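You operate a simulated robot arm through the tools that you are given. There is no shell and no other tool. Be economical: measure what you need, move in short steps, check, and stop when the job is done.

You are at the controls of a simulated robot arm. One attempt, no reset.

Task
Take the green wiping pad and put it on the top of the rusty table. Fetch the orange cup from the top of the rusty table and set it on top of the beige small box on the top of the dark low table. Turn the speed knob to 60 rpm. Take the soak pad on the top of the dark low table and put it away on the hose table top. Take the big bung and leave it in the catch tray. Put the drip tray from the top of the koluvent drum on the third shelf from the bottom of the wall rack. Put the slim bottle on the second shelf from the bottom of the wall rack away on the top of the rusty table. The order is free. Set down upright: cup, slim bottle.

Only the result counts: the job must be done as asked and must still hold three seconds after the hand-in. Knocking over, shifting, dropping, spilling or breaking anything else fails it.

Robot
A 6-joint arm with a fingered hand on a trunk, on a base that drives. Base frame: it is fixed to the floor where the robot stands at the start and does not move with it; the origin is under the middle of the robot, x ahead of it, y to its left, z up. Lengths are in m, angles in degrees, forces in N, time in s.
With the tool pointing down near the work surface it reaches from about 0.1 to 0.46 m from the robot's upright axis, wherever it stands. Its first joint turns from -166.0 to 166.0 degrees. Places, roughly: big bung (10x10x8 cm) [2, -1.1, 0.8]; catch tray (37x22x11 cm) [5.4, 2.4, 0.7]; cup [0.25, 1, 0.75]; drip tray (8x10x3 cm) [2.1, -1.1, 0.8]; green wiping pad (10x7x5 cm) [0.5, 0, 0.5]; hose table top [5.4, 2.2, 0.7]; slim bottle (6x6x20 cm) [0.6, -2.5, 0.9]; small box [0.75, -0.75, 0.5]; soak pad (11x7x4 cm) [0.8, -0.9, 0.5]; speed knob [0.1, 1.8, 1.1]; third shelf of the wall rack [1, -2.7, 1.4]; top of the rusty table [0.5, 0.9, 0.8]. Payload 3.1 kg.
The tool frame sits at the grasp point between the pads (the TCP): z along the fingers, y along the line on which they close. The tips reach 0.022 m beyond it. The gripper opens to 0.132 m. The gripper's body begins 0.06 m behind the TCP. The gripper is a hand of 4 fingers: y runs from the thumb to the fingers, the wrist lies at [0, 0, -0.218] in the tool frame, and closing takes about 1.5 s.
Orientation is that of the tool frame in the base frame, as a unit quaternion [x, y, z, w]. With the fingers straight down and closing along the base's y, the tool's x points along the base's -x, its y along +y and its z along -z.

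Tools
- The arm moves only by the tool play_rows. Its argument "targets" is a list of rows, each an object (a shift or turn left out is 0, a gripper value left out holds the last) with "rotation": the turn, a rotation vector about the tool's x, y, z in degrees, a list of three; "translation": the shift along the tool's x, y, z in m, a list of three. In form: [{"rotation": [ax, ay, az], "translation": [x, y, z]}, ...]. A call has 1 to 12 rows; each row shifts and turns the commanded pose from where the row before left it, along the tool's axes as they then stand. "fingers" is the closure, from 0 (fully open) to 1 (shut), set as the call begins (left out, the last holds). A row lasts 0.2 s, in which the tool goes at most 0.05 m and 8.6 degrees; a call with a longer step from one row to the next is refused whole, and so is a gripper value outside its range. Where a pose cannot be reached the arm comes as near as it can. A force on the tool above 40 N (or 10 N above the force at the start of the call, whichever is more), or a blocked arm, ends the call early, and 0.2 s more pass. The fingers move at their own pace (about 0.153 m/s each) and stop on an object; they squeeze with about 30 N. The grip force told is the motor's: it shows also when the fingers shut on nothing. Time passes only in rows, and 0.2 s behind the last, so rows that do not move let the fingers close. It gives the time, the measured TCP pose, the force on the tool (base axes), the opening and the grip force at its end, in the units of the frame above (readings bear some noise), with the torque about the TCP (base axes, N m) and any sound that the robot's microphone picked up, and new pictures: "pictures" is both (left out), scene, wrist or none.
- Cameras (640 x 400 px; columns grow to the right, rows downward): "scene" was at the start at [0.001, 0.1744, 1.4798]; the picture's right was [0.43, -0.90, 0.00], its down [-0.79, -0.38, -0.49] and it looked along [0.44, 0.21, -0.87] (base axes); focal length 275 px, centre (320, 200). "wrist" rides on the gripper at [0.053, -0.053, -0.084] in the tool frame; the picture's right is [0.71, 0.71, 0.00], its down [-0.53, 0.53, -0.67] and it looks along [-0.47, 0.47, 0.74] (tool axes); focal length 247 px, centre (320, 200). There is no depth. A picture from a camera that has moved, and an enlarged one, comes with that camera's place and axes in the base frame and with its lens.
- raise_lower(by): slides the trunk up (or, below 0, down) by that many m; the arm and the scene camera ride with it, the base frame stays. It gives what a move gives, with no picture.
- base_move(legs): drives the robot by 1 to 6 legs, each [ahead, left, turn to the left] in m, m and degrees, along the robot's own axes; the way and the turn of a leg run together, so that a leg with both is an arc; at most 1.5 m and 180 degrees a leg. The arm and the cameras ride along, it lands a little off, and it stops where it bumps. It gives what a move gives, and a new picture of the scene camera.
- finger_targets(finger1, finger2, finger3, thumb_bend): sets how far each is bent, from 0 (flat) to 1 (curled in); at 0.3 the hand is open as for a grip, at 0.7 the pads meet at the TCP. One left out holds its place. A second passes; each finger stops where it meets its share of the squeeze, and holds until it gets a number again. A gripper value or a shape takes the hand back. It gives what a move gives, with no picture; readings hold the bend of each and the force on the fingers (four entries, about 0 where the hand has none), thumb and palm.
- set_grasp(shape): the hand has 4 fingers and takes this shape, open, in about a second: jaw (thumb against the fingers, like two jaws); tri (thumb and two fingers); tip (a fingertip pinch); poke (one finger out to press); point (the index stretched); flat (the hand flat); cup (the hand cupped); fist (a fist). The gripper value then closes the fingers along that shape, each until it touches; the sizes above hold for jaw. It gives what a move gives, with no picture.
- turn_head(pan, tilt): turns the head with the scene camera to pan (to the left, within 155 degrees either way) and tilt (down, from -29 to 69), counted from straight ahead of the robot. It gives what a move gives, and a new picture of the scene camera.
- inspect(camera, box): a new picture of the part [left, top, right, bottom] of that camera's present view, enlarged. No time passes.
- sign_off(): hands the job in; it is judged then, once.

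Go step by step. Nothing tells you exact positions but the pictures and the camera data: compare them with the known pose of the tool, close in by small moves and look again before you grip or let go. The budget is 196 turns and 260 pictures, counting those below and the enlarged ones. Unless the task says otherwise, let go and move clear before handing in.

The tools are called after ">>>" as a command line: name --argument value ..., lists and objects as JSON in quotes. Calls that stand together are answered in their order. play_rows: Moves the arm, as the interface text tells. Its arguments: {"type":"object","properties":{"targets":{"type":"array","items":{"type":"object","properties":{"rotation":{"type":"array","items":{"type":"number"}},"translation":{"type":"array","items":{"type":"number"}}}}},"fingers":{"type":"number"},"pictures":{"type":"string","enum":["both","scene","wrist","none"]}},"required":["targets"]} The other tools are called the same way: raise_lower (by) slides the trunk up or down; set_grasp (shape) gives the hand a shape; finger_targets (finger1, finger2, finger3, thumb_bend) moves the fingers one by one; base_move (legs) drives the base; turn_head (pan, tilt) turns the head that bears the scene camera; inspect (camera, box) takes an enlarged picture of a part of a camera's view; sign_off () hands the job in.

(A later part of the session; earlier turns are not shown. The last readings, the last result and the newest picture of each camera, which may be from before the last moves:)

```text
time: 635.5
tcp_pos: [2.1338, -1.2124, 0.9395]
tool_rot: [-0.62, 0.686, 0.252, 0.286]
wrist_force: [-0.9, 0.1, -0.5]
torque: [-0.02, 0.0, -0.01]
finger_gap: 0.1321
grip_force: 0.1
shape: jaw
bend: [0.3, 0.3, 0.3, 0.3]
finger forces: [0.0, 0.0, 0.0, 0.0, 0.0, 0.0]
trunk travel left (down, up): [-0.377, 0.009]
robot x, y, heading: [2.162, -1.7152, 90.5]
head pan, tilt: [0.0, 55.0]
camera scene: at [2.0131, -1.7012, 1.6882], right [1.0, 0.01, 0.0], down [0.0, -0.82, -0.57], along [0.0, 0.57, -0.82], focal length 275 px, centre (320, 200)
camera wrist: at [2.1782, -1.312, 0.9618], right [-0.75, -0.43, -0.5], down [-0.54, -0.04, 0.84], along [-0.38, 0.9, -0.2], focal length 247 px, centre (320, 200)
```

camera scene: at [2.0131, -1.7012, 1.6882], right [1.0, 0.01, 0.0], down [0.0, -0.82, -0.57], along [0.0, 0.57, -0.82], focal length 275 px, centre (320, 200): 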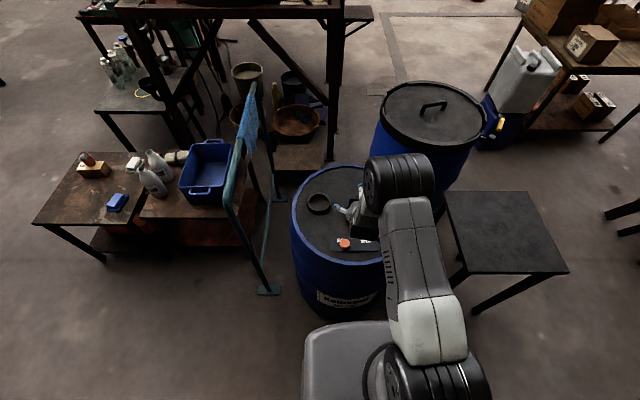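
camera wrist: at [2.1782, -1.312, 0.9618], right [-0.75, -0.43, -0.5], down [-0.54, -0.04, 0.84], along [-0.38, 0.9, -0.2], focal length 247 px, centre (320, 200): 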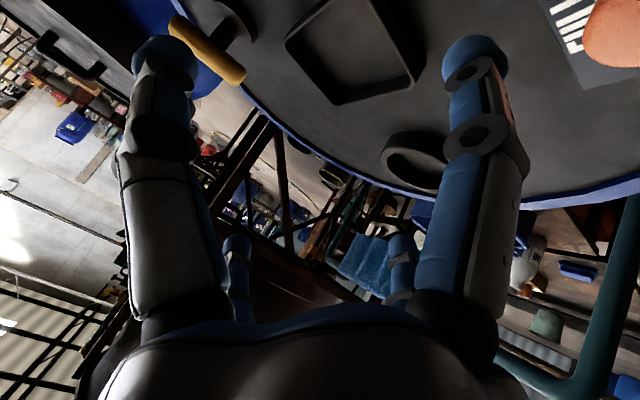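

The drip tray's corners give centre (2.15, −1.133), rotated about 17°. I yaw the hand to match and curl finger 1 to see whether it is the lower (near) finger.

>>> play_rows --targets '[{"rotation": [3.9, 0, 3.9]}, {"rotation": [3.9, 0, 3.9]}]' --pictures "none"

>>> finger_targets --finger1 0.9 --finger2 0.3 --finger3 0.3 --thumb_bend 0.3

>>> inspect --camera "wrist" --box '[0, 0, 640, 400]'

```text
time: 636.1
tcp_pos: [2.1372, -1.213, 0.9392]
tool_rot: [-0.552, 0.741, 0.228, 0.306]
wrist_force: [-0.5, 0.4, -0.2]
torque: [-0.01, 0.02, -0.05]
finger_gap: 0.1318
grip_force: 0.1
shape: jaw
bend: [0.3, 0.3, 0.3, 0.3]
finger forces: [0.0, 0.1, 0.1, 0.1, 0.0, 0.1]
trunk travel left (down, up): [-0.377, 0.009]
robot x, y, heading: [2.1576, -1.7103, 90.4]
head pan, tilt: [0.0, 55.0]
```

```text
time: 637.1
tcp_pos: [2.1367, -1.2115, 0.9391]
tool_rot: [-0.553, 0.741, 0.227, 0.306]
wrist_force: [-0.3, 0.6, 0.2]
torque: [-0.03, 0.0, -0.01]
finger_gap: 0.064
grip_force: 0.1
shape: fingers
bend: [0.9, 0.3, 0.3, 0.3]
finger forces: [0.0, 0.0, 0.0, 0.0, 0.0, 0.1]
trunk travel left (down, up): [-0.377, 0.009]
robot x, y, heading: [2.1583, -1.7112, 89.9]
head pan, tilt: [0.0, 55.0]
```

```text
1.00 times, centred on (320, 200) of wrist (not enlarged: the box is as wide or as high as the picture)
camera zoom: at [2.1611, -1.3192, 0.9618], right [-0.82, -0.28, -0.5], down [-0.53, 0.06, 0.84], along [-0.21, 0.96, -0.2], focal length 247 px, centre (320, 200)
```

zoom: 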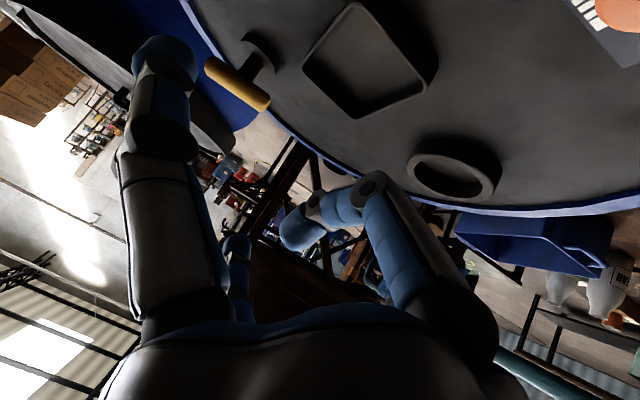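

Finger 1 is the lower one, and the corners show the tray is rotated only ~5°. I undo most of the yaw, curl finger 1 fully, and go to the pre-grasp point.

>>> finger_targets --finger1 1.0

>>> play_rows --targets '[{"rotation": [-4.25, 0, -4.25]}, {"rotation": [-4.25, 0, -4.25]}, {"translation": [0.0173, -0.002, 0.0235]}, {"translation": [0.0173, -0.002, 0.0235]}, {"translation": [0, 0, 0.02]}, {"translation": [0, 0, 0.02]}]' --pictures "both"

```text
time: 638.1
tcp_pos: [2.1381, -1.2141, 0.9388]
tool_rot: [-0.553, 0.741, 0.228, 0.305]
wrist_force: [-0.2, -0.3, 0.0]
torque: [0.02, 0.01, 0.02]
finger_gap: 0.0716
grip_force: 0.1
shape: fingers
bend: [1.0, 0.3, 0.3, 0.3]
finger forces: [0.1, 0.0, 0.0, 0.1, 0.0, 0.1]
trunk travel left (down, up): [-0.377, 0.009]
robot x, y, heading: [2.1631, -1.7124, 90.4]
head pan, tilt: [0.0, 55.0]
```

```text
time: 639.5
tcp_pos: [2.1271, -1.1717, 0.8546]
tool_rot: [-0.626, 0.68, 0.256, 0.282]
wrist_force: [0.3, 0.1, -0.7]
torque: [-0.03, 0.03, -0.01]
finger_gap: 0.072
grip_force: 0.0
shape: fingers
bend: [1.0, 0.3, 0.3, 0.3]
finger forces: [0.1, 0.0, 0.1, 0.0, 0.0, 0.1]
out of reach, approached as far as the arm can: row 2, 3, 4
trunk travel left (down, up): [-0.377, 0.009]
robot x, y, heading: [2.1608, -1.7114, 90.4]
head pan, tilt: [0.0, 55.0]
camera scene: at [2.0128, -1.7016, 1.6882], right [1.0, 0.01, 0.0], down [0.0, -0.82, -0.57], along [0.0, 0.57, -0.82], focal length 275 px, centre (320, 200)
camera wrist: at [2.1713, -1.271, 0.8783], right [-0.74, -0.44, -0.5], down [-0.54, -0.05, 0.84], along [-0.4, 0.9, -0.2], focal length 247 px, centre (320, 200)
```

scene: 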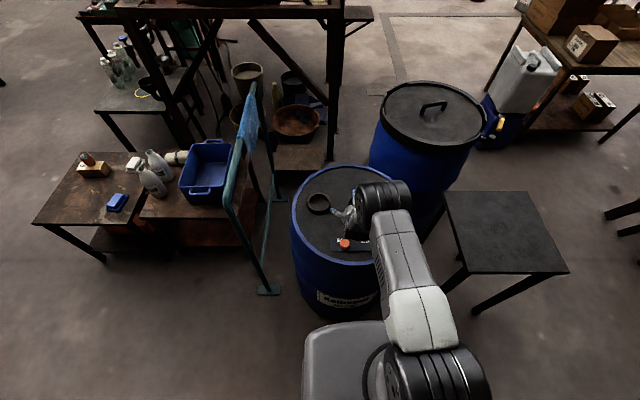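
wrist: 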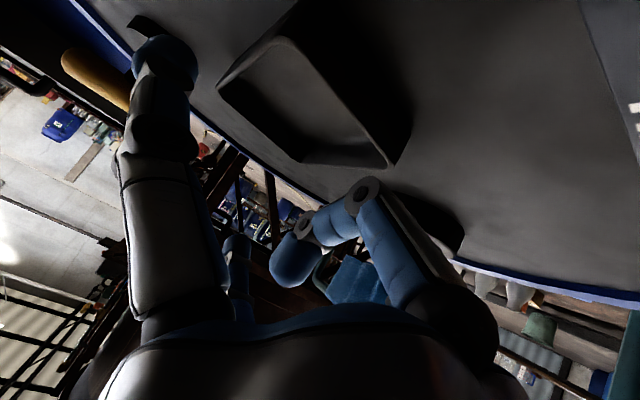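

I correct 1.6 cm sideways and advance in small steps.

>>> play_rows --targets '[{"translation": [-0.003, -0.016, 0.005]}, {"translation": [-0.003, 0, 0.015]}, {"translation": [0, 0, 0.015]}]' --pictures "wrist"

```text
time: 640.3
tcp_pos: [2.1354, -1.1408, 0.8356]
tool_rot: [-0.627, 0.679, 0.258, 0.28]
wrist_force: [0.3, 0.1, -0.1]
torque: [0.01, -0.01, 0.0]
finger_gap: 0.0717
grip_force: 0.1
shape: fingers
bend: [1.0, 0.3, 0.3, 0.3]
finger forces: [0.0, 0.1, 0.1, 0.1, 0.0, 0.0]
out of reach, approached as far as the arm can: row 1
trunk travel left (down, up): [-0.377, 0.009]
robot x, y, heading: [2.1609, -1.7085, 90.4]
head pan, tilt: [0.0, 55.0]
camera wrist: at [2.1812, -1.2403, 0.8582], right [-0.74, -0.44, -0.5], down [-0.53, -0.06, 0.84], along [-0.4, 0.89, -0.2], focal length 247 px, centre (320, 200)
```

wrist: 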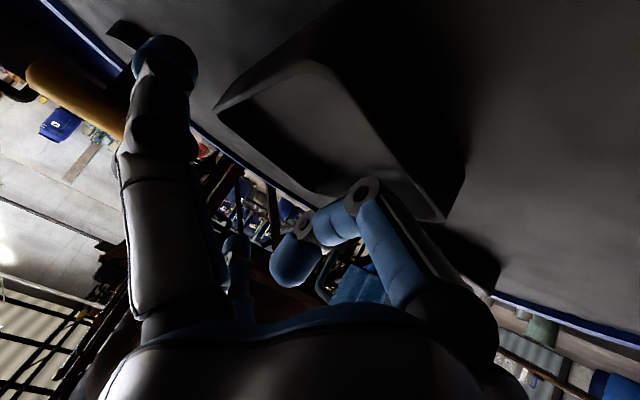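

>>> base_move --legs '[[0, -0.012, 0]]'

>>> play_rows --targets '[{"translation": [0, 0, 0.012]}, {"translation": [0, 0, 0.01]}]' --pictures "wrist"

```text
time: 641.1
tcp_pos: [2.1473, -1.1398, 0.8346]
tool_rot: [-0.627, 0.679, 0.258, 0.28]
wrist_force: [0.1, 0.6, 0.5]
torque: [0.04, 0.0, 0.01]
finger_gap: 0.0717
grip_force: 0.0
shape: fingers
bend: [1.0, 0.3, 0.3, 0.3]
finger forces: [0.0, 0.0, 0.0, 0.0, 0.0, 0.1]
trunk travel left (down, up): [-0.377, 0.009]
robot x, y, heading: [2.172, -1.7124, 90.3]
head pan, tilt: [0.0, 55.0]
camera scene: at [2.0229, -1.7021, 1.688], right [1.0, 0.01, 0.0], down [0.01, -0.82, -0.57], along [0.0, 0.57, -0.82], focal length 275 px, centre (320, 200)
```

scene: 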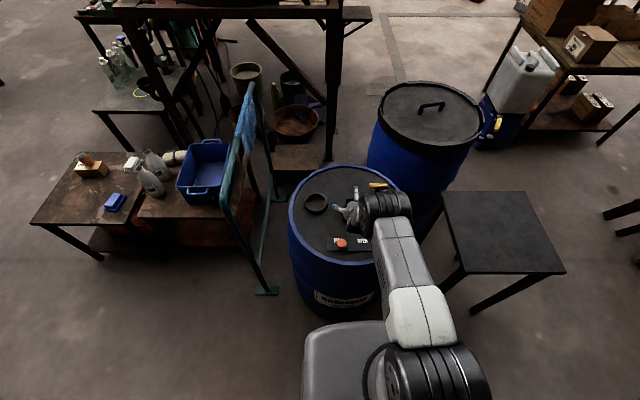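

```text
time: 641.7
tcp_pos: [2.1475, -1.1251, 0.8196]
tool_rot: [-0.627, 0.68, 0.259, 0.28]
wrist_force: [-0.1, -0.8, 0.0]
torque: [0.01, 0.03, 0.02]
finger_gap: 0.0718
grip_force: 0.0
shape: fingers
bend: [1.0, 0.3, 0.3, 0.3]
finger forces: [0.0, 0.0, 0.1, 0.0, 0.0, 0.1]
trunk travel left (down, up): [-0.377, 0.009]
robot x, y, heading: [2.17, -1.7124, 90.4]
head pan, tilt: [0.0, 55.0]
camera wrist: at [2.1938, -1.2245, 0.8426], right [-0.74, -0.44, -0.5], down [-0.53, -0.06, 0.84], along [-0.4, 0.89, -0.2], focal length 247 px, centre (320, 200)
```

wrist: 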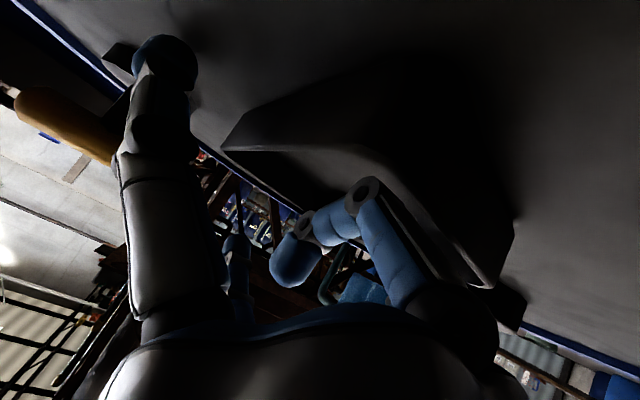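

>>> play_rows --targets '[{"translation": [0.004, 0, 0.004]}, {"translation": [0.003, 0, 0.003]}]' --pictures "none"

>>> finger_targets --finger2 0.62 --thumb_bend 0.62

>>> inspect --camera "wrist" --box '[0, 0, 640, 400]'

```text
time: 642.3
tcp_pos: [2.1484, -1.123, 0.8164]
tool_rot: [-0.626, 0.677, 0.263, 0.285]
wrist_force: [-0.1, 1.0, 27.6]
torque: [0.05, -0.18, 0.08]
finger_gap: 0.0728
grip_force: 14.2
shape: fingers
bend: [1.0, 0.29, 0.3, 0.3]
finger forces: [3.0, 11.4, 0.0, 0.1, 13.7, 0.0]
trunk travel left (down, up): [-0.377, 0.009]
robot x, y, heading: [2.1663, -1.7112, 90.4]
head pan, tilt: [0.0, 55.0]
```

```text
time: 643.3
tcp_pos: [2.1487, -1.1239, 0.8167]
tool_rot: [-0.625, 0.677, 0.263, 0.286]
wrist_force: [4.2, 2.0, 35.2]
torque: [0.32, -1.32, 0.52]
finger_gap: 0.0718
grip_force: 18.5
shape: fingers
bend: [1.0, 0.31, 0.3, 0.33]
finger forces: [0.3, 9.9, 0.0, 0.0, 25.9, 0.0]
trunk travel left (down, up): [-0.377, 0.009]
robot x, y, heading: [2.1699, -1.7132, 90.5]
head pan, tilt: [0.0, 55.0]
```

```text
1.00 times, centred on (320, 200) of wrist (not enlarged: the box is as wide or as high as the picture)
camera zoom: at [2.1942, -1.2239, 0.8376], right [-0.74, -0.44, -0.51], down [-0.53, -0.07, 0.84], along [-0.4, 0.9, -0.18], focal length 247 px, centre (320, 200)
```

zoom: 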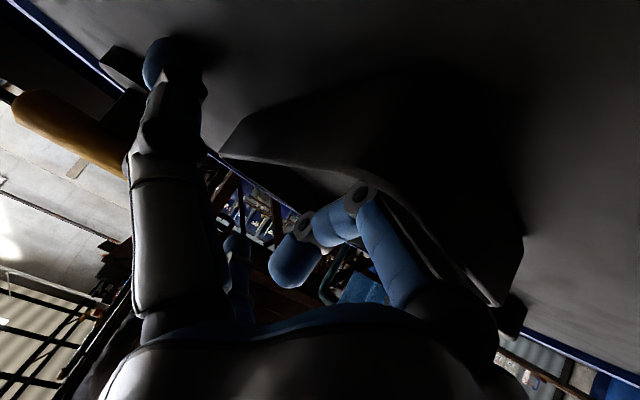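

Thumb and finger 2 touch the drum top, so I lift 5 mm and close them again.

>>> play_rows --targets '[{"translation": [-0.004, 0, -0.004]}, {}]' --pictures "none"

>>> finger_targets --finger2 0.7 --thumb_bend 0.7

>>> inspect --camera "wrist" --box '[0, 0, 640, 400]'

```text
time: 643.9
tcp_pos: [2.1482, -1.1264, 0.8181]
tool_rot: [-0.626, 0.679, 0.26, 0.282]
wrist_force: [4.1, 2.1, 26.2]
torque: [0.3, -0.57, -0.09]
finger_gap: 0.0695
grip_force: 13.1
shape: fingers
bend: [1.0, 0.33, 0.3, 0.35]
finger forces: [0.0, 9.7, 0.1, 0.0, 16.0, 0.0]
trunk travel left (down, up): [-0.377, 0.009]
robot x, y, heading: [2.1694, -1.708, 90.5]
head pan, tilt: [0.0, 55.0]
```

```text
time: 644.9
tcp_pos: [2.1491, -1.1283, 0.8207]
tool_rot: [-0.626, 0.678, 0.261, 0.283]
wrist_force: [1.8, -4.4, 33.0]
torque: [0.4, -0.47, -0.08]
finger_gap: 0.0654
grip_force: 16.3
shape: fingers
bend: [1.0, 0.36, 0.3, 0.39]
finger forces: [0.0, 13.6, 0.0, 0.1, 19.3, 0.0]
trunk travel left (down, up): [-0.377, 0.009]
robot x, y, heading: [2.1711, -1.7115, 90.3]
head pan, tilt: [0.0, 55.0]
```

```text
1.00 times, centred on (320, 200) of wrist (not enlarged: the box is as wide or as high as the picture)
camera zoom: at [2.194, -1.2265, 0.8415], right [-0.74, -0.44, -0.5], down [-0.53, -0.06, 0.84], along [-0.4, 0.9, -0.19], focal length 247 px, centre (320, 200)
```

zoom: 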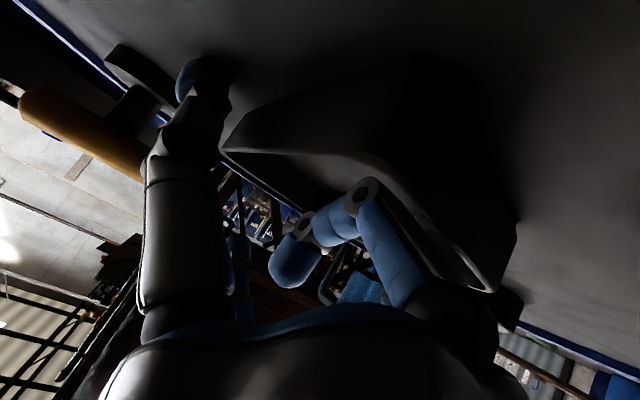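

They still press on the drum as they swing in. I lift 7 mm more and close again.

>>> play_rows --targets '[{"translation": [-0.004, 0, -0.004]}, {"translation": [-0.003, 0, -0.003]}, {}]' --pictures "none"

>>> finger_targets --finger2 0.75 --thumb_bend 0.75

>>> inspect --camera "wrist" --box '[0, 0, 640, 400]'

```text
time: 645.7
tcp_pos: [2.1475, -1.1274, 0.8231]
tool_rot: [-0.628, 0.68, 0.256, 0.278]
wrist_force: [-0.6, 0.4, 0.5]
torque: [-0.03, -0.02, 0.01]
finger_gap: 0.0545
grip_force: 1.3
shape: fingers
bend: [1.0, 0.46, 0.3, 0.48]
finger forces: [0.1, 1.9, 0.0, 0.1, 1.8, 0.0]
trunk travel left (down, up): [-0.377, 0.009]
robot x, y, heading: [2.1701, -1.7107, 90.3]
head pan, tilt: [0.0, 55.0]
```

```text
time: 646.7
tcp_pos: [2.1485, -1.1256, 0.8246]
tool_rot: [-0.627, 0.679, 0.258, 0.28]
wrist_force: [-0.5, 0.3, -0.1]
torque: [0.02, 0.02, 0.0]
finger_gap: 0.0509
grip_force: 11.6
shape: fingers
bend: [1.0, 0.45, 0.3, 0.53]
finger forces: [0.1, 11.3, 0.0, 0.1, 11.3, 0.0]
trunk travel left (down, up): [-0.377, 0.009]
robot x, y, heading: [2.1713, -1.7155, 90.2]
head pan, tilt: [0.0, 55.0]
```

```text
1.00 times, centred on (320, 200) of wrist (not enlarged: the box is as wide or as high as the picture)
camera zoom: at [2.1937, -1.2248, 0.8483], right [-0.74, -0.44, -0.5], down [-0.53, -0.06, 0.84], along [-0.4, 0.89, -0.2], focal length 247 px, centre (320, 200)
```

zoom: 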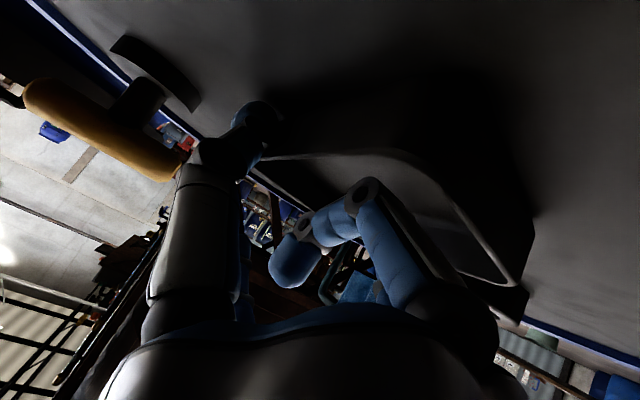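

Thumb and finger 2 now squeeze the tray's sides (11 N each). I lift 3 cm to test.

>>> play_rows --targets '[{"translation": [-0.007, 0, -0.007]}, {"translation": [-0.007, 0, -0.007]}, {"translation": [-0.007, 0, -0.007]}]' --pictures "both"

```text
time: 647.5
tcp_pos: [2.1466, -1.1256, 0.8558]
tool_rot: [-0.627, 0.679, 0.258, 0.28]
wrist_force: [-0.8, -0.5, -0.9]
torque: [0.02, 0.0, 0.0]
finger_gap: 0.0511
grip_force: 11.9
shape: fingers
bend: [1.0, 0.45, 0.3, 0.53]
finger forces: [0.0, 11.2, 0.0, 0.0, 11.1, 0.0]
trunk travel left (down, up): [-0.377, 0.009]
robot x, y, heading: [2.1673, -1.7123, 90.3]
head pan, tilt: [0.0, 55.0]
camera scene: at [2.0243, -1.7021, 1.6882], right [1.0, 0.01, 0.0], down [0.0, -0.82, -0.57], along [0.0, 0.57, -0.82], focal length 275 px, centre (320, 200)
camera wrist: at [2.1939, -1.2251, 0.8782], right [-0.74, -0.44, -0.5], down [-0.53, -0.06, 0.84], along [-0.4, 0.89, -0.2], focal length 247 px, centre (320, 200)
```

scene: 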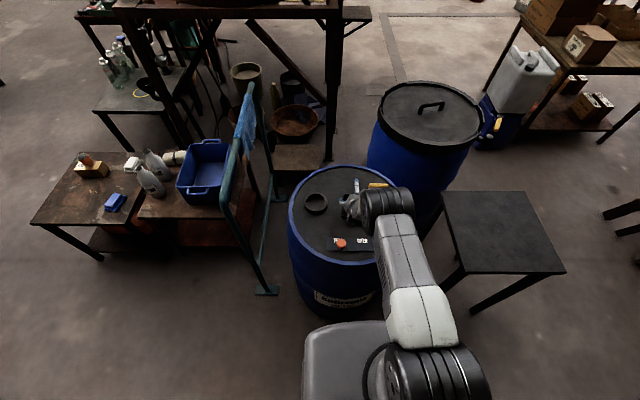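
wrist: 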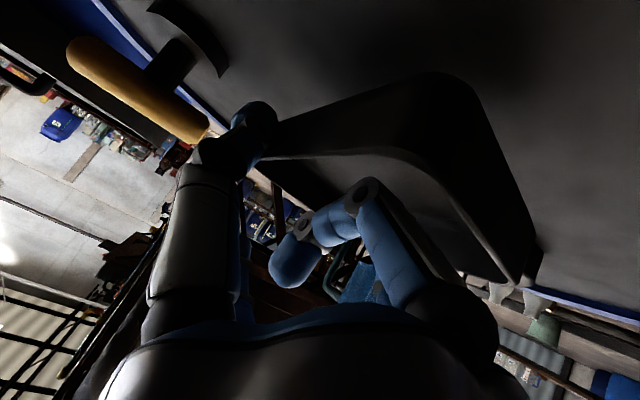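

The drip tray is held level. I retract along the tool axis (back and up).

>>> play_rows --targets '[{"translation": [0, 0, -0.03]}, {"translation": [0, 0, -0.04]}, {"translation": [0, 0, -0.04]}, {"translation": [0, 0, -0.04]}, {"translation": [0, 0, -0.04]}, {"translation": [0, 0, -0.04]}, {"translation": [0, 0, -0.04]}]' --pictures "both"

```text
time: 649.1
tcp_pos: [2.1328, -1.3169, 1.0488]
tool_rot: [-0.627, 0.678, 0.259, 0.281]
wrist_force: [0.2, -0.2, -0.5]
torque: [0.04, 0.0, 0.01]
finger_gap: 0.0508
grip_force: 11.1
shape: fingers
bend: [1.0, 0.45, 0.3, 0.53]
finger forces: [0.0, 11.2, 0.0, 0.1, 11.4, 0.1]
trunk travel left (down, up): [-0.377, 0.009]
robot x, y, heading: [2.169, -1.7126, 90.3]
head pan, tilt: [0.0, 55.0]
camera scene: at [2.0243, -1.7039, 1.6882], right [1.0, 0.01, 0.0], down [0.0, -0.82, -0.57], along [0.0, 0.57, -0.82], focal length 275 px, centre (320, 200)
camera wrist: at [2.1782, -1.4162, 1.0707], right [-0.74, -0.44, -0.5], down [-0.53, -0.06, 0.84], along [-0.4, 0.89, -0.19], focal length 247 px, centre (320, 200)
```

scene: 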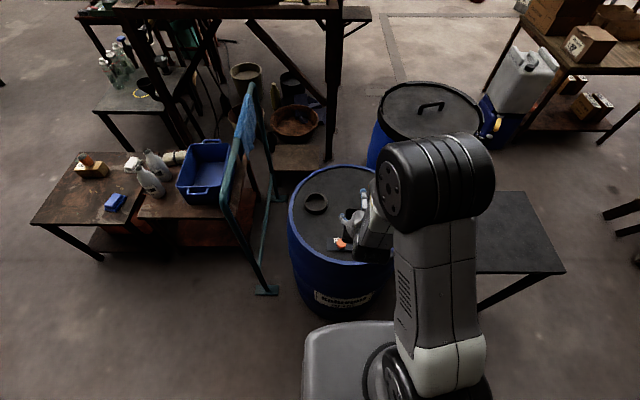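
wrist: 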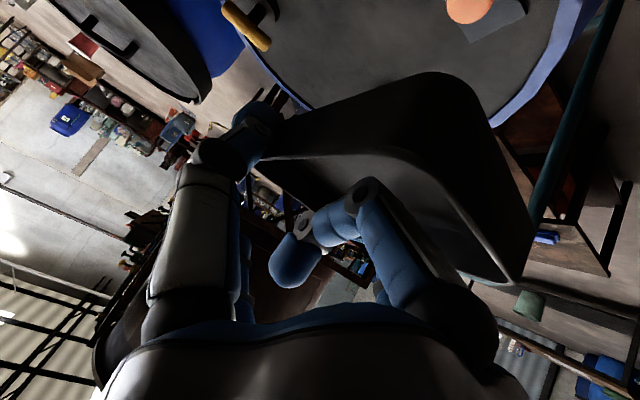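

I move left along the corridor and turn to face the rack, then inspect the third shelf.

>>> base_move --legs '[[-0.08, 0.45, 0], [0, 0, 180]]'

>>> turn_head --pan 0 --tilt 20

```text
time: 659.1
tcp_pos: [1.7483, -2.1933, 1.0467]
tool_rot: [0.687, 0.618, -0.284, 0.254]
wrist_force: [0.0, -0.5, -0.5]
torque: [0.03, -0.04, 0.02]
finger_gap: 0.0488
grip_force: 10.1
shape: fingers
bend: [1.0, 0.45, 0.3, 0.55]
finger forces: [0.0, 9.9, 0.1, 0.1, 9.9, 0.0]
trunk travel left (down, up): [-0.377, 0.009]
robot x, y, heading: [1.7189, -1.7937, -91.2]
head pan, tilt: [0.0, 55.0]
camera scene: at [1.8689, -1.8113, 1.6881], right [-1.0, 0.02, 0.0], down [0.02, 0.82, -0.57], along [-0.01, -0.57, -0.82], focal length 275 px, centre (320, 200)
```

scene: 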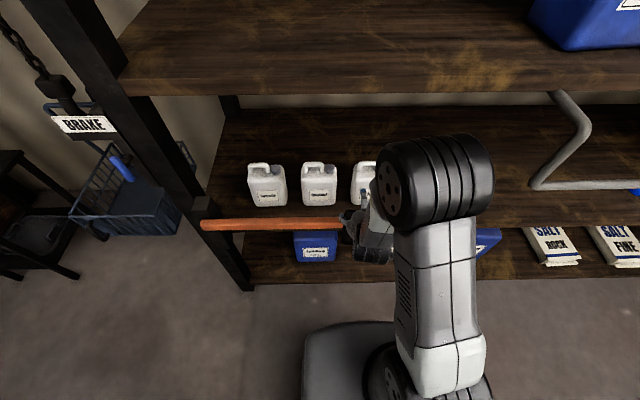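

```text
time: 660.1
tcp_pos: [1.7474, -2.1924, 1.0469]
tool_rot: [0.688, 0.618, -0.284, 0.254]
wrist_force: [-1.0, -0.3, -0.3]
torque: [0.0, 0.02, -0.02]
finger_gap: 0.0487
grip_force: 10.1
shape: fingers
bend: [1.0, 0.45, 0.3, 0.55]
finger forces: [0.1, 9.9, 0.0, 0.0, 9.9, 0.0]
trunk travel left (down, up): [-0.377, 0.009]
robot x, y, heading: [1.7221, -1.7956, -91.4]
head pan, tilt: [0.0, 20.0]
camera scene: at [1.8685, -1.8324, 1.7402], right [-1.0, 0.02, 0.0], down [0.01, 0.34, -0.94], along [-0.02, -0.94, -0.34], focal length 275 px, centre (320, 200)
```

scene: 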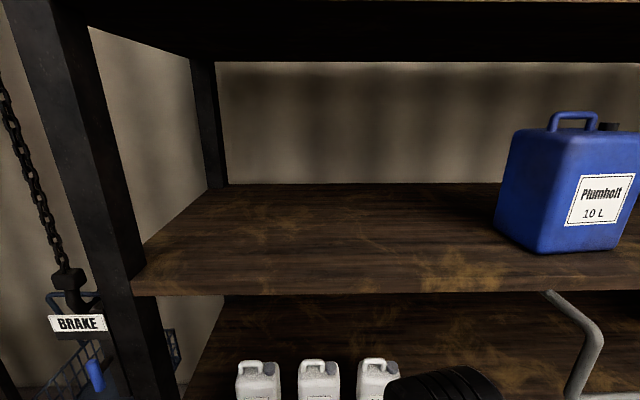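

The third shelf (z≈1.34) is free right in front of me (x 1.45–2.1). I raise the hand to about 1.42 before moving in.

>>> play_rows --targets '[{"translation": [-0.0282, 0, -0.0284]}, {"translation": [-0.0282, 0, -0.0284]}, {"translation": [-0.0282, 0, -0.0284]}, {"translation": [-0.0282, 0, -0.0284]}, {"translation": [-0.0282, 0, -0.0284]}, {"translation": [-0.0282, 0, -0.0284]}, {"translation": [-0.0282, 0, -0.0284]}, {"translation": [-0.0282, 0, -0.0284]}, {"translation": [-0.0282, 0, -0.0284]}]' --pictures "both"

```text
time: 662.1
tcp_pos: [1.7482, -2.1928, 1.4076]
tool_rot: [0.687, 0.618, -0.284, 0.255]
wrist_force: [-0.1, -0.5, 0.0]
torque: [0.0, -0.02, 0.03]
finger_gap: 0.0487
grip_force: 9.6
shape: fingers
bend: [1.0, 0.45, 0.3, 0.55]
finger forces: [0.1, 9.7, 0.0, 0.0, 9.6, 0.1]
trunk travel left (down, up): [-0.377, 0.009]
robot x, y, heading: [1.7179, -1.7963, -91.1]
head pan, tilt: [0.0, 20.0]
camera scene: at [1.8685, -1.8322, 1.7403], right [-1.0, 0.02, 0.0], down [0.01, 0.34, -0.94], along [-0.02, -0.94, -0.34], focal length 275 px, centre (320, 200)
camera wrist: at [1.7059, -2.0894, 1.4314], right [0.76, 0.42, -0.5], down [0.53, 0.04, 0.84], along [0.38, -0.9, -0.2], focal length 247 px, centre (320, 200)
```

scene: 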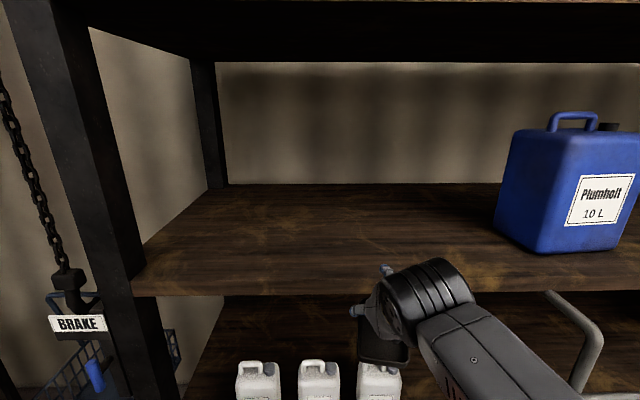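
wrist: 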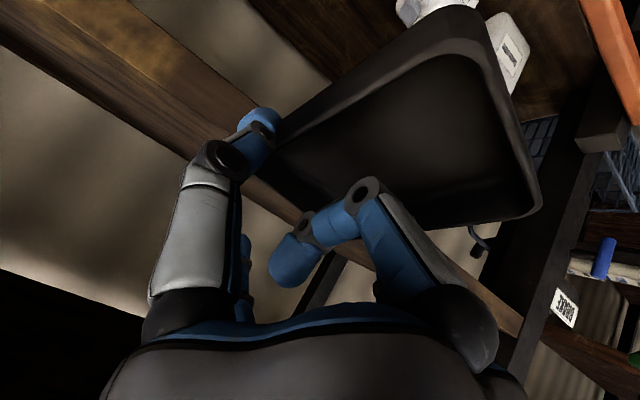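

>>> inspect --camera "scene" --box '[320, 240, 470, 390]'

```text
2.67 times, centred on (395, 315) of scene
camera zoom: at [1.8685, -1.8322, 1.7403], right [-1.0, 0.02, 0.0], down [0.01, 0.34, -0.94], along [-0.02, -0.94, -0.34], focal length 734 px, centre (120, -107)
```

zoom: 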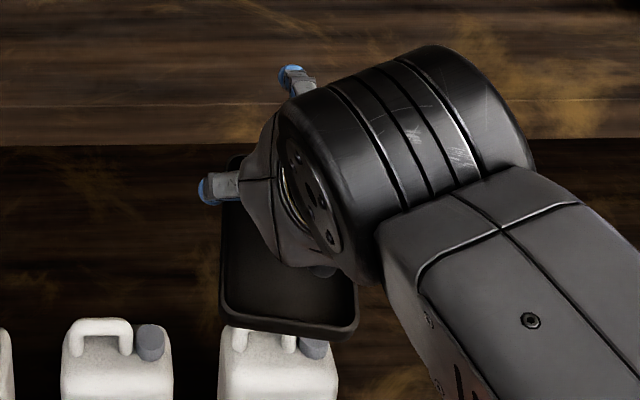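

The tray pivots in the grip and its near end hangs down; it will level itself when its edge meets the shelf. I raise a bit more and extend, then drive in.

>>> play_rows --targets '[{"translation": [-0.0141, 0, -0.0142]}, {"translation": [-0.0141, 0, -0.0142]}, {"translation": [-0.0141, 0, -0.0142]}, {"translation": [-0.011, 0, 0.011]}, {"translation": [-0.011, 0, 0.011]}]' --pictures "none"

>>> base_move --legs '[[0.2, 0, 1]]'

>>> inspect --camera "scene" --box '[260, 180, 480, 380]'

```text
time: 663.3
tcp_pos: [1.7441, -2.2234, 1.468]
tool_rot: [0.687, 0.619, -0.284, 0.254]
wrist_force: [0.4, -0.2, -0.4]
torque: [0.0, -0.03, -0.02]
finger_gap: 0.0488
grip_force: 8.9
shape: fingers
bend: [1.0, 0.45, 0.3, 0.55]
finger forces: [0.0, 9.6, 0.0, 0.0, 9.6, 0.0]
trunk travel left (down, up): [-0.377, 0.009]
robot x, y, heading: [1.7187, -1.7928, -91.3]
head pan, tilt: [0.0, 20.0]
```

```text
time: 664.9
tcp_pos: [1.7493, -2.4235, 1.4686]
tool_rot: [0.682, 0.624, -0.282, 0.257]
wrist_force: [1.1, -0.5, -0.4]
torque: [0.01, -0.02, 0.02]
finger_gap: 0.0486
grip_force: 9.9
shape: fingers
bend: [1.0, 0.45, 0.3, 0.55]
finger forces: [0.0, 9.6, 0.0, 0.0, 9.6, 0.1]
trunk travel left (down, up): [-0.377, 0.009]
robot x, y, heading: [1.7153, -1.9974, -90.4]
head pan, tilt: [0.0, 20.0]
camera scene: at [1.8665, -2.0308, 1.7402], right [-1.0, 0.0, 0.0], down [0.0, 0.34, -0.94], along [0.0, -0.94, -0.34], focal length 275 px, centre (320, 200)
```

scene: 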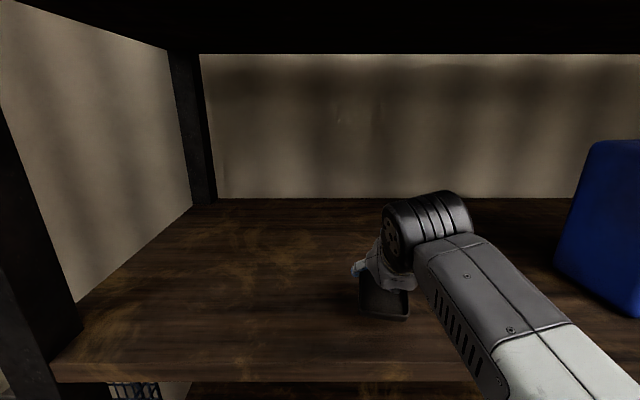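

```text
2.00 times, centred on (370, 280) of scene
camera zoom: at [1.8665, -2.0308, 1.7402], right [-1.0, 0.0, 0.0], down [0.0, 0.34, -0.94], along [0.0, -0.94, -0.34], focal length 550 px, centre (220, 40)
```

zoom: 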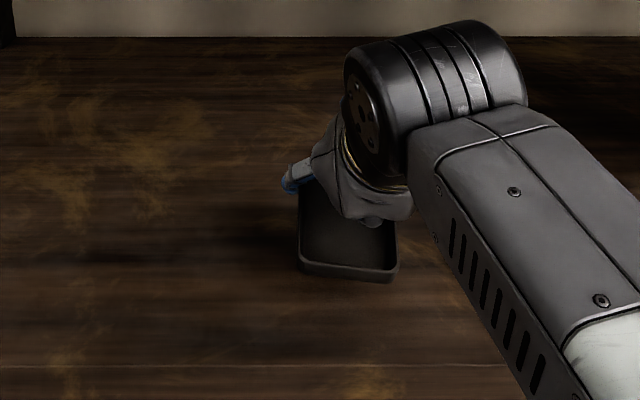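

The front edge is at y≈−2.36; I go 5 cm further and extend the arm a little more, then lower.

>>> base_move --legs '[[0.045, 0, 0]]'

>>> play_rows --targets '[{"translation": [-0.014, 0, 0.014]}, {"translation": [-0.014, 0, 0.014]}, {"translation": [0.01, 0, 0.01]}, {"translation": [0.01, 0, 0.01]}]' --pictures "both"

```text
time: 665.8
tcp_pos: [1.7485, -2.4668, 1.4695]
tool_rot: [0.682, 0.624, -0.282, 0.257]
wrist_force: [-0.1, 0.0, -1.3]
torque: [0.0, 0.03, -0.01]
finger_gap: 0.0491
grip_force: 9.4
shape: fingers
bend: [1.0, 0.45, 0.3, 0.55]
finger forces: [0.0, 9.6, 0.1, 0.0, 9.7, 0.0]
trunk travel left (down, up): [-0.377, 0.009]
robot x, y, heading: [1.7186, -2.041, -90.2]
head pan, tilt: [0.0, 20.0]
camera scene: at [1.8663, -2.073, 1.7403], right [-1.0, 0.0, 0.0], down [0.0, 0.34, -0.94], along [0.0, -0.94, -0.34], focal length 275 px, centre (320, 200)
```

scene: 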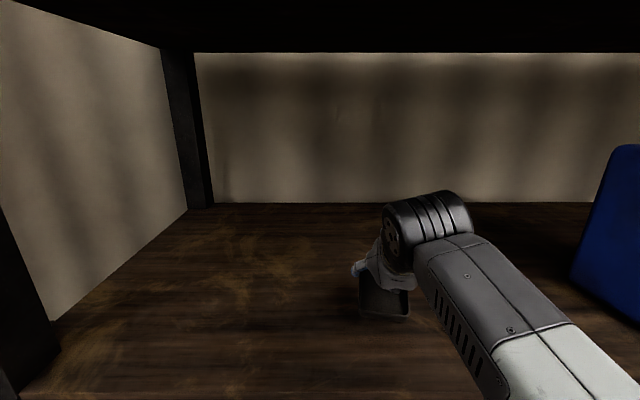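

```text
time: 666.8
tcp_pos: [1.7458, -2.5082, 1.4391]
tool_rot: [0.682, 0.624, -0.281, 0.257]
wrist_force: [-0.4, -0.5, -0.7]
torque: [0.03, -0.02, 0.04]
finger_gap: 0.0487
grip_force: 9.4
shape: fingers
bend: [1.0, 0.45, 0.3, 0.55]
finger forces: [0.0, 9.6, 0.1, 0.0, 9.7, 0.0]
trunk travel left (down, up): [-0.377, 0.009]
robot x, y, heading: [1.7158, -2.0375, -90.0]
head pan, tilt: [0.0, 20.0]
camera scene: at [1.8664, -2.0747, 1.7402], right [-1.0, 0.0, 0.0], down [0.0, 0.34, -0.94], along [0.0, -0.94, -0.34], focal length 275 px, centre (320, 200)
camera wrist: at [1.7016, -2.4051, 1.4621], right [0.75, 0.44, -0.5], down [0.53, 0.05, 0.84], along [0.39, -0.9, -0.19], focal length 247 px, centre (320, 200)
```

scene: 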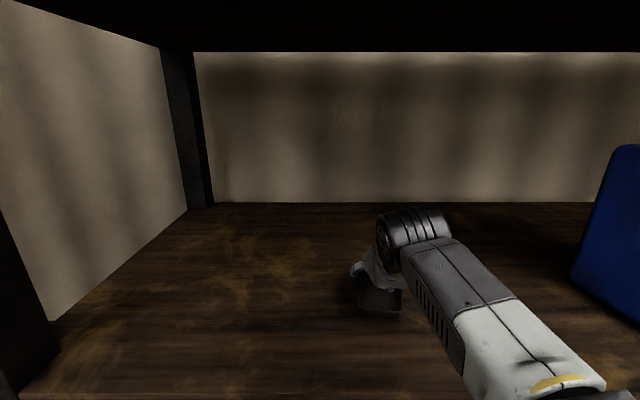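
wrist: 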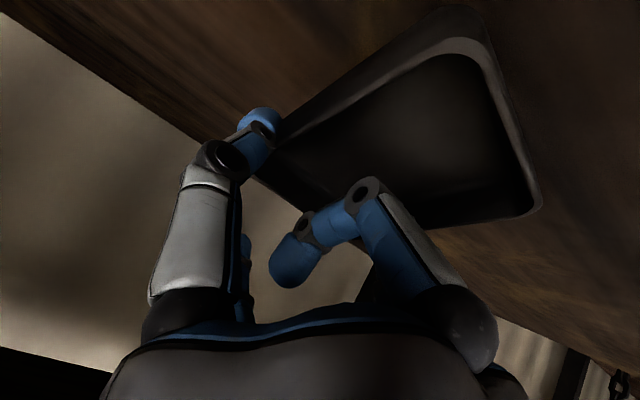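

The tray is well inside over the shelf. I lower with the trunk.

>>> raise_lower --by -0.02

>>> raise_lower --by -0.015

>>> inspect --camera "scene" --box '[300, 200, 460, 340]'

```text
time: 667.5
tcp_pos: [1.7453, -2.5082, 1.4181]
tool_rot: [0.682, 0.624, -0.282, 0.257]
wrist_force: [0.9, 0.5, 1.2]
torque: [0.12, 0.02, 0.01]
finger_gap: 0.0484
grip_force: 10.4
shape: fingers
bend: [1.0, 0.45, 0.3, 0.55]
finger forces: [0.0, 10.4, 0.1, 0.0, 10.4, 0.0]
trunk travel left (down, up): [-0.357, 0.029]
robot x, y, heading: [1.7171, -2.0396, -90.1]
head pan, tilt: [0.0, 20.0]
```

```text
time: 668.1
tcp_pos: [1.7454, -2.5079, 1.4043]
tool_rot: [0.682, 0.624, -0.281, 0.257]
wrist_force: [0.5, -0.6, 2.4]
torque: [0.04, -0.05, 0.0]
finger_gap: 0.0486
grip_force: 11.8
shape: fingers
bend: [1.0, 0.45, 0.3, 0.55]
finger forces: [0.2, 11.6, 0.0, 0.0, 11.2, 0.0]
trunk travel left (down, up): [-0.342, 0.044]
robot x, y, heading: [1.7159, -2.0386, -90.2]
head pan, tilt: [0.0, 20.0]
```

```text
2.86 times, centred on (380, 270) of scene
camera zoom: at [1.8663, -2.0746, 1.7051], right [-1.0, 0.0, 0.0], down [0.0, 0.34, -0.94], along [0.0, -0.94, -0.34], focal length 786 px, centre (149, 0)
```

zoom: 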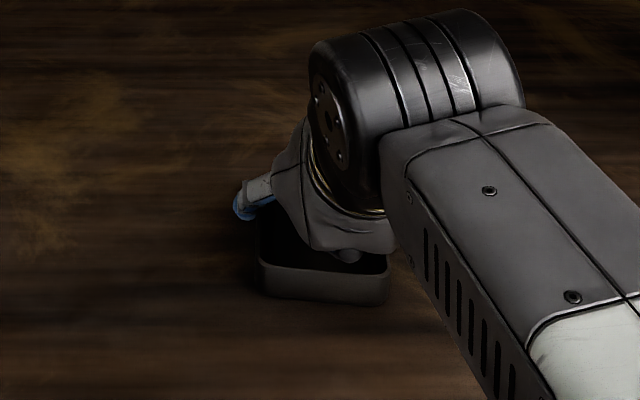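

It is levelling out on the shelf as expected. I continue lowering.

>>> raise_lower --by -0.013

>>> raise_lower --by -0.01

>>> inspect --camera "scene" --box '[300, 200, 460, 340]'

```text
time: 668.7
tcp_pos: [1.7453, -2.5067, 1.402]
tool_rot: [0.676, 0.621, -0.292, 0.269]
wrist_force: [0.2, 2.7, 8.3]
torque: [0.05, 0.04, -0.02]
finger_gap: 0.0483
grip_force: 14.2
shape: fingers
bend: [1.0, 0.45, 0.3, 0.55]
finger forces: [0.0, 11.8, 0.0, 0.0, 15.1, 0.0]
trunk travel left (down, up): [-0.329, 0.056]
robot x, y, heading: [1.7177, -2.0448, -90.1]
head pan, tilt: [0.0, 20.0]
stopped: the force on the tool passed its limit at 47 N (the readings are from after the stop); the commanded pose is now the measured one
```

```text
time: 669.2
tcp_pos: [1.7457, -2.5094, 1.4027]
tool_rot: [0.671, 0.618, -0.301, 0.277]
wrist_force: [-0.4, 2.6, 7.8]
torque: [0.08, 0.03, -0.03]
finger_gap: 0.0486
grip_force: 13.6
shape: fingers
bend: [1.0, 0.44, 0.3, 0.55]
finger forces: [0.1, 11.7, 0.0, 0.0, 14.6, 0.0]
trunk travel left (down, up): [-0.32, 0.066]
robot x, y, heading: [1.7164, -2.0453, -90.3]
head pan, tilt: [0.0, 20.0]
stopped: the force on the tool passed its limit at 45 N (the readings are from after the stop); the commanded pose is now the measured one
```

```text
2.86 times, centred on (380, 270) of scene
camera zoom: at [1.8665, -2.0736, 1.6826], right [-1.0, 0.0, 0.0], down [0.0, 0.34, -0.94], along [0.0, -0.94, -0.34], focal length 786 px, centre (149, 0)
```

zoom: 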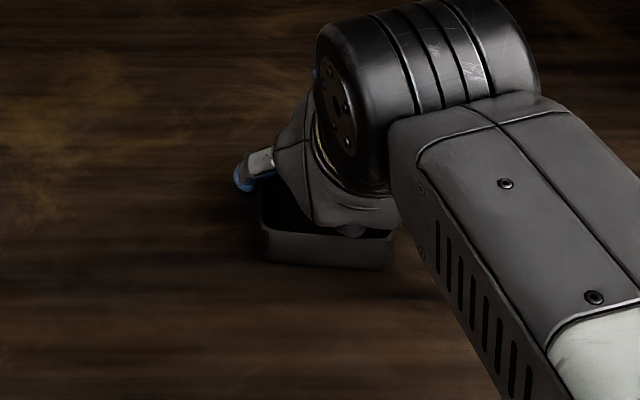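

The tray sits on the shelf. I open thumb and finger 2.

>>> finger_targets --finger2 0.25 --thumb_bend 0.25

>>> inspect --camera "wrist" --box '[0, 0, 640, 400]'

```text
time: 670.2
tcp_pos: [1.7456, -2.5092, 1.401]
tool_rot: [0.672, 0.618, -0.3, 0.275]
wrist_force: [1.3, -1.0, 0.6]
torque: [0.04, 0.0, -0.01]
finger_gap: 0.0749
grip_force: 0.3
shape: fingers
bend: [1.0, 0.25, 0.3, 0.25]
finger forces: [0.9, 0.0, 0.0, 0.1, 0.0, 0.1]
trunk travel left (down, up): [-0.32, 0.066]
robot x, y, heading: [1.7156, -2.0406, -90.1]
head pan, tilt: [0.0, 20.0]
```

```text
1.00 times, centred on (320, 200) of wrist (not enlarged: the box is as wide or as high as the picture)
camera zoom: at [1.7004, -2.4073, 1.4174], right [0.74, 0.41, -0.53], down [0.54, 0.1, 0.84], along [0.4, -0.91, -0.15], focal length 247 px, centre (320, 200)
```

zoom: 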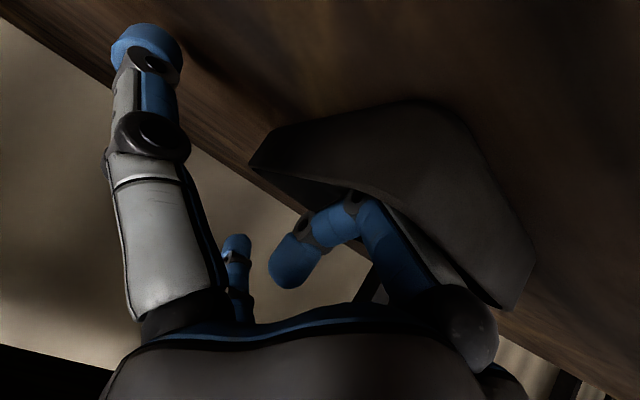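

Released. I raise the hand straight up with the trunk and back out.

>>> raise_lower --by 0.06

>>> play_rows --targets '[{"translation": [-0.014, 0, -0.014]}, {"translation": [-0.014, 0, -0.014]}]' --pictures "none"

>>> base_move --legs '[[-0.3, 0, 0]]'

>>> inspect --camera "scene" --box '[260, 150, 500, 330]'

```text
time: 671.2
tcp_pos: [1.7449, -2.5109, 1.4608]
tool_rot: [0.672, 0.619, -0.3, 0.275]
wrist_force: [-0.6, 0.5, -0.4]
torque: [-0.03, 0.01, -0.02]
finger_gap: 0.0747
grip_force: 0.1
shape: fingers
bend: [1.0, 0.25, 0.3, 0.25]
finger forces: [0.0, 0.0, 0.0, 0.0, 0.0, 0.0]
trunk travel left (down, up): [-0.38, 0.006]
robot x, y, heading: [1.7157, -2.0379, -90.2]
head pan, tilt: [0.0, 20.0]
```

```text
time: 671.8
tcp_pos: [1.746, -2.5085, 1.4999]
tool_rot: [0.671, 0.619, -0.299, 0.276]
wrist_force: [1.1, 0.4, 0.8]
torque: [0.01, 0.02, 0.03]
finger_gap: 0.0747
grip_force: 0.0
shape: fingers
bend: [1.0, 0.25, 0.3, 0.25]
finger forces: [0.1, 0.1, 0.0, 0.0, 0.0, 0.0]
trunk travel left (down, up): [-0.38, 0.006]
robot x, y, heading: [1.7209, -2.0401, -90.1]
head pan, tilt: [0.0, 20.0]
```

```text
time: 673.8
tcp_pos: [1.745, -2.2075, 1.5004]
tool_rot: [0.673, 0.618, -0.3, 0.274]
wrist_force: [0.2, -0.2, -0.9]
torque: [0.0, -0.03, 0.0]
finger_gap: 0.0748
grip_force: 0.0
shape: fingers
bend: [1.0, 0.25, 0.3, 0.25]
finger forces: [0.0, 0.1, 0.0, 0.0, 0.1, 0.1]
trunk travel left (down, up): [-0.38, 0.006]
robot x, y, heading: [1.7215, -1.7396, -90.4]
head pan, tilt: [0.0, 20.0]
camera scene: at [1.8679, -1.7745, 1.7432], right [-1.0, 0.01, 0.0], down [0.0, 0.34, -0.94], along [-0.01, -0.94, -0.34], focal length 275 px, centre (320, 200)
```

scene: 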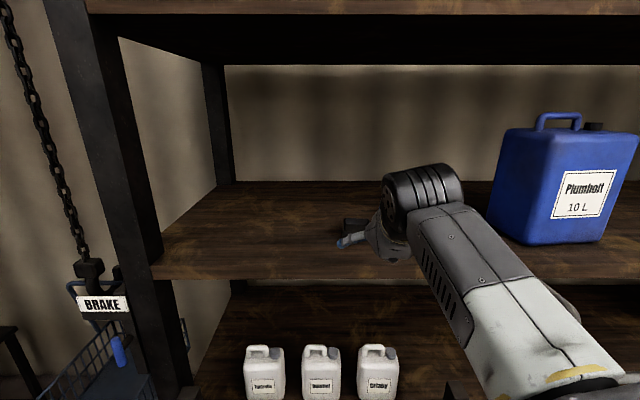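

```text
2.22 times, centred on (380, 240) of scene
camera zoom: at [1.8679, -1.7745, 1.7432], right [-1.0, 0.01, 0.0], down [0.0, 0.34, -0.94], along [-0.01, -0.94, -0.34], focal length 612 px, centre (187, 111)
```

zoom: 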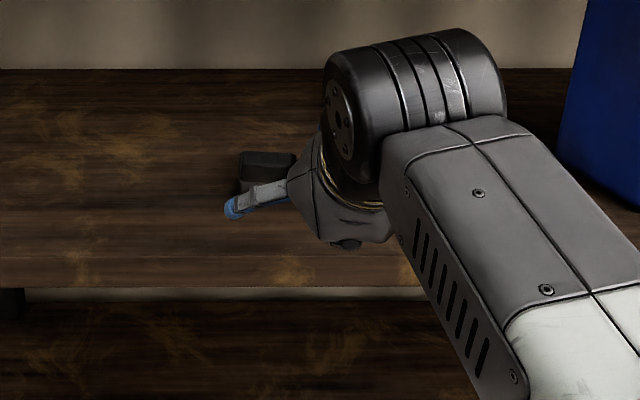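

The drip tray is on the third shelf. Last item: the slim bottle. I slide west along the rack and look for it.

>>> set_grasp --shape "jaw"

>>> base_move --legs '[[0, -1.1, 0]]'

>>> turn_head --pan 0 --tilt 45

```text
time: 674.7
tcp_pos: [1.7456, -2.2083, 1.5002]
tool_rot: [0.673, 0.617, -0.3, 0.275]
wrist_force: [0.2, 0.1, 1.0]
torque: [-0.02, -0.03, -0.04]
finger_gap: 0.1321
grip_force: 0.0
shape: jaw
bend: [0.3, 0.3, 0.3, 0.3]
finger forces: [0.0, 0.0, 0.1, 0.1, 0.0, 0.1]
trunk travel left (down, up): [-0.38, 0.006]
robot x, y, heading: [1.7193, -1.7353, -90.5]
head pan, tilt: [0.0, 20.0]
```

```text
time: 680.3
tcp_pos: [0.6548, -2.1996, 1.4986]
tool_rot: [0.674, 0.617, -0.3, 0.273]
wrist_force: [0.3, 0.0, -0.3]
torque: [0.01, 0.01, 0.0]
finger_gap: 0.132
grip_force: 0.0
shape: jaw
bend: [0.3, 0.3, 0.3, 0.3]
finger forces: [0.1, 0.1, 0.1, 0.1, 0.1, 0.0]
trunk travel left (down, up): [-0.38, 0.006]
robot x, y, heading: [0.6282, -1.7265, -90.8]
head pan, tilt: [0.0, 20.0]
camera scene: at [0.7773, -1.7666, 1.7432], right [-1.0, 0.01, 0.0], down [0.0, 0.34, -0.94], along [-0.01, -0.94, -0.34], focal length 275 px, centre (320, 200)
```

scene: 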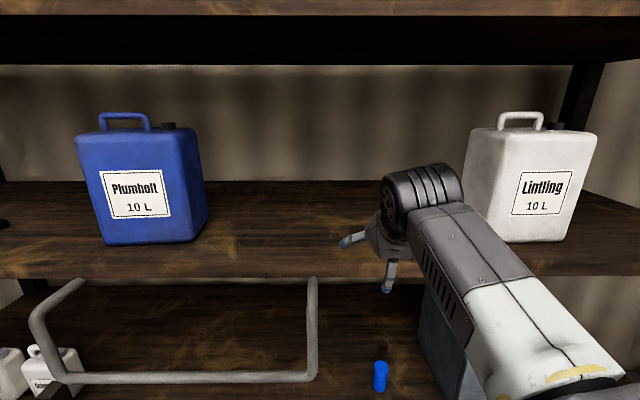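

```text
time: 681.2
tcp_pos: [0.6541, -2.1989, 1.5]
tool_rot: [0.674, 0.617, -0.3, 0.275]
wrist_force: [-0.2, 0.5, -0.2]
torque: [-0.03, 0.0, -0.02]
finger_gap: 0.132
grip_force: 0.0
shape: jaw
bend: [0.3, 0.3, 0.3, 0.3]
finger forces: [0.0, 0.0, 0.0, 0.1, 0.0, 0.0]
trunk travel left (down, up): [-0.38, 0.006]
robot x, y, heading: [0.6305, -1.7326, -90.3]
head pan, tilt: [0.0, 45.0]
camera scene: at [0.7777, -1.7548, 1.7046], right [-1.0, 0.01, 0.0], down [0.01, 0.71, -0.71], along [-0.01, -0.71, -0.71], focal length 275 px, centre (320, 200)
```

scene: 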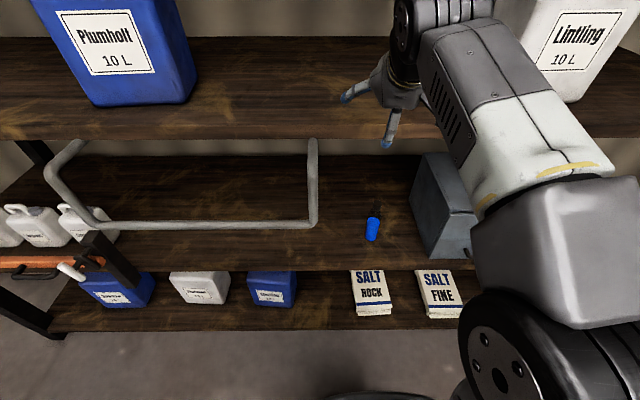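

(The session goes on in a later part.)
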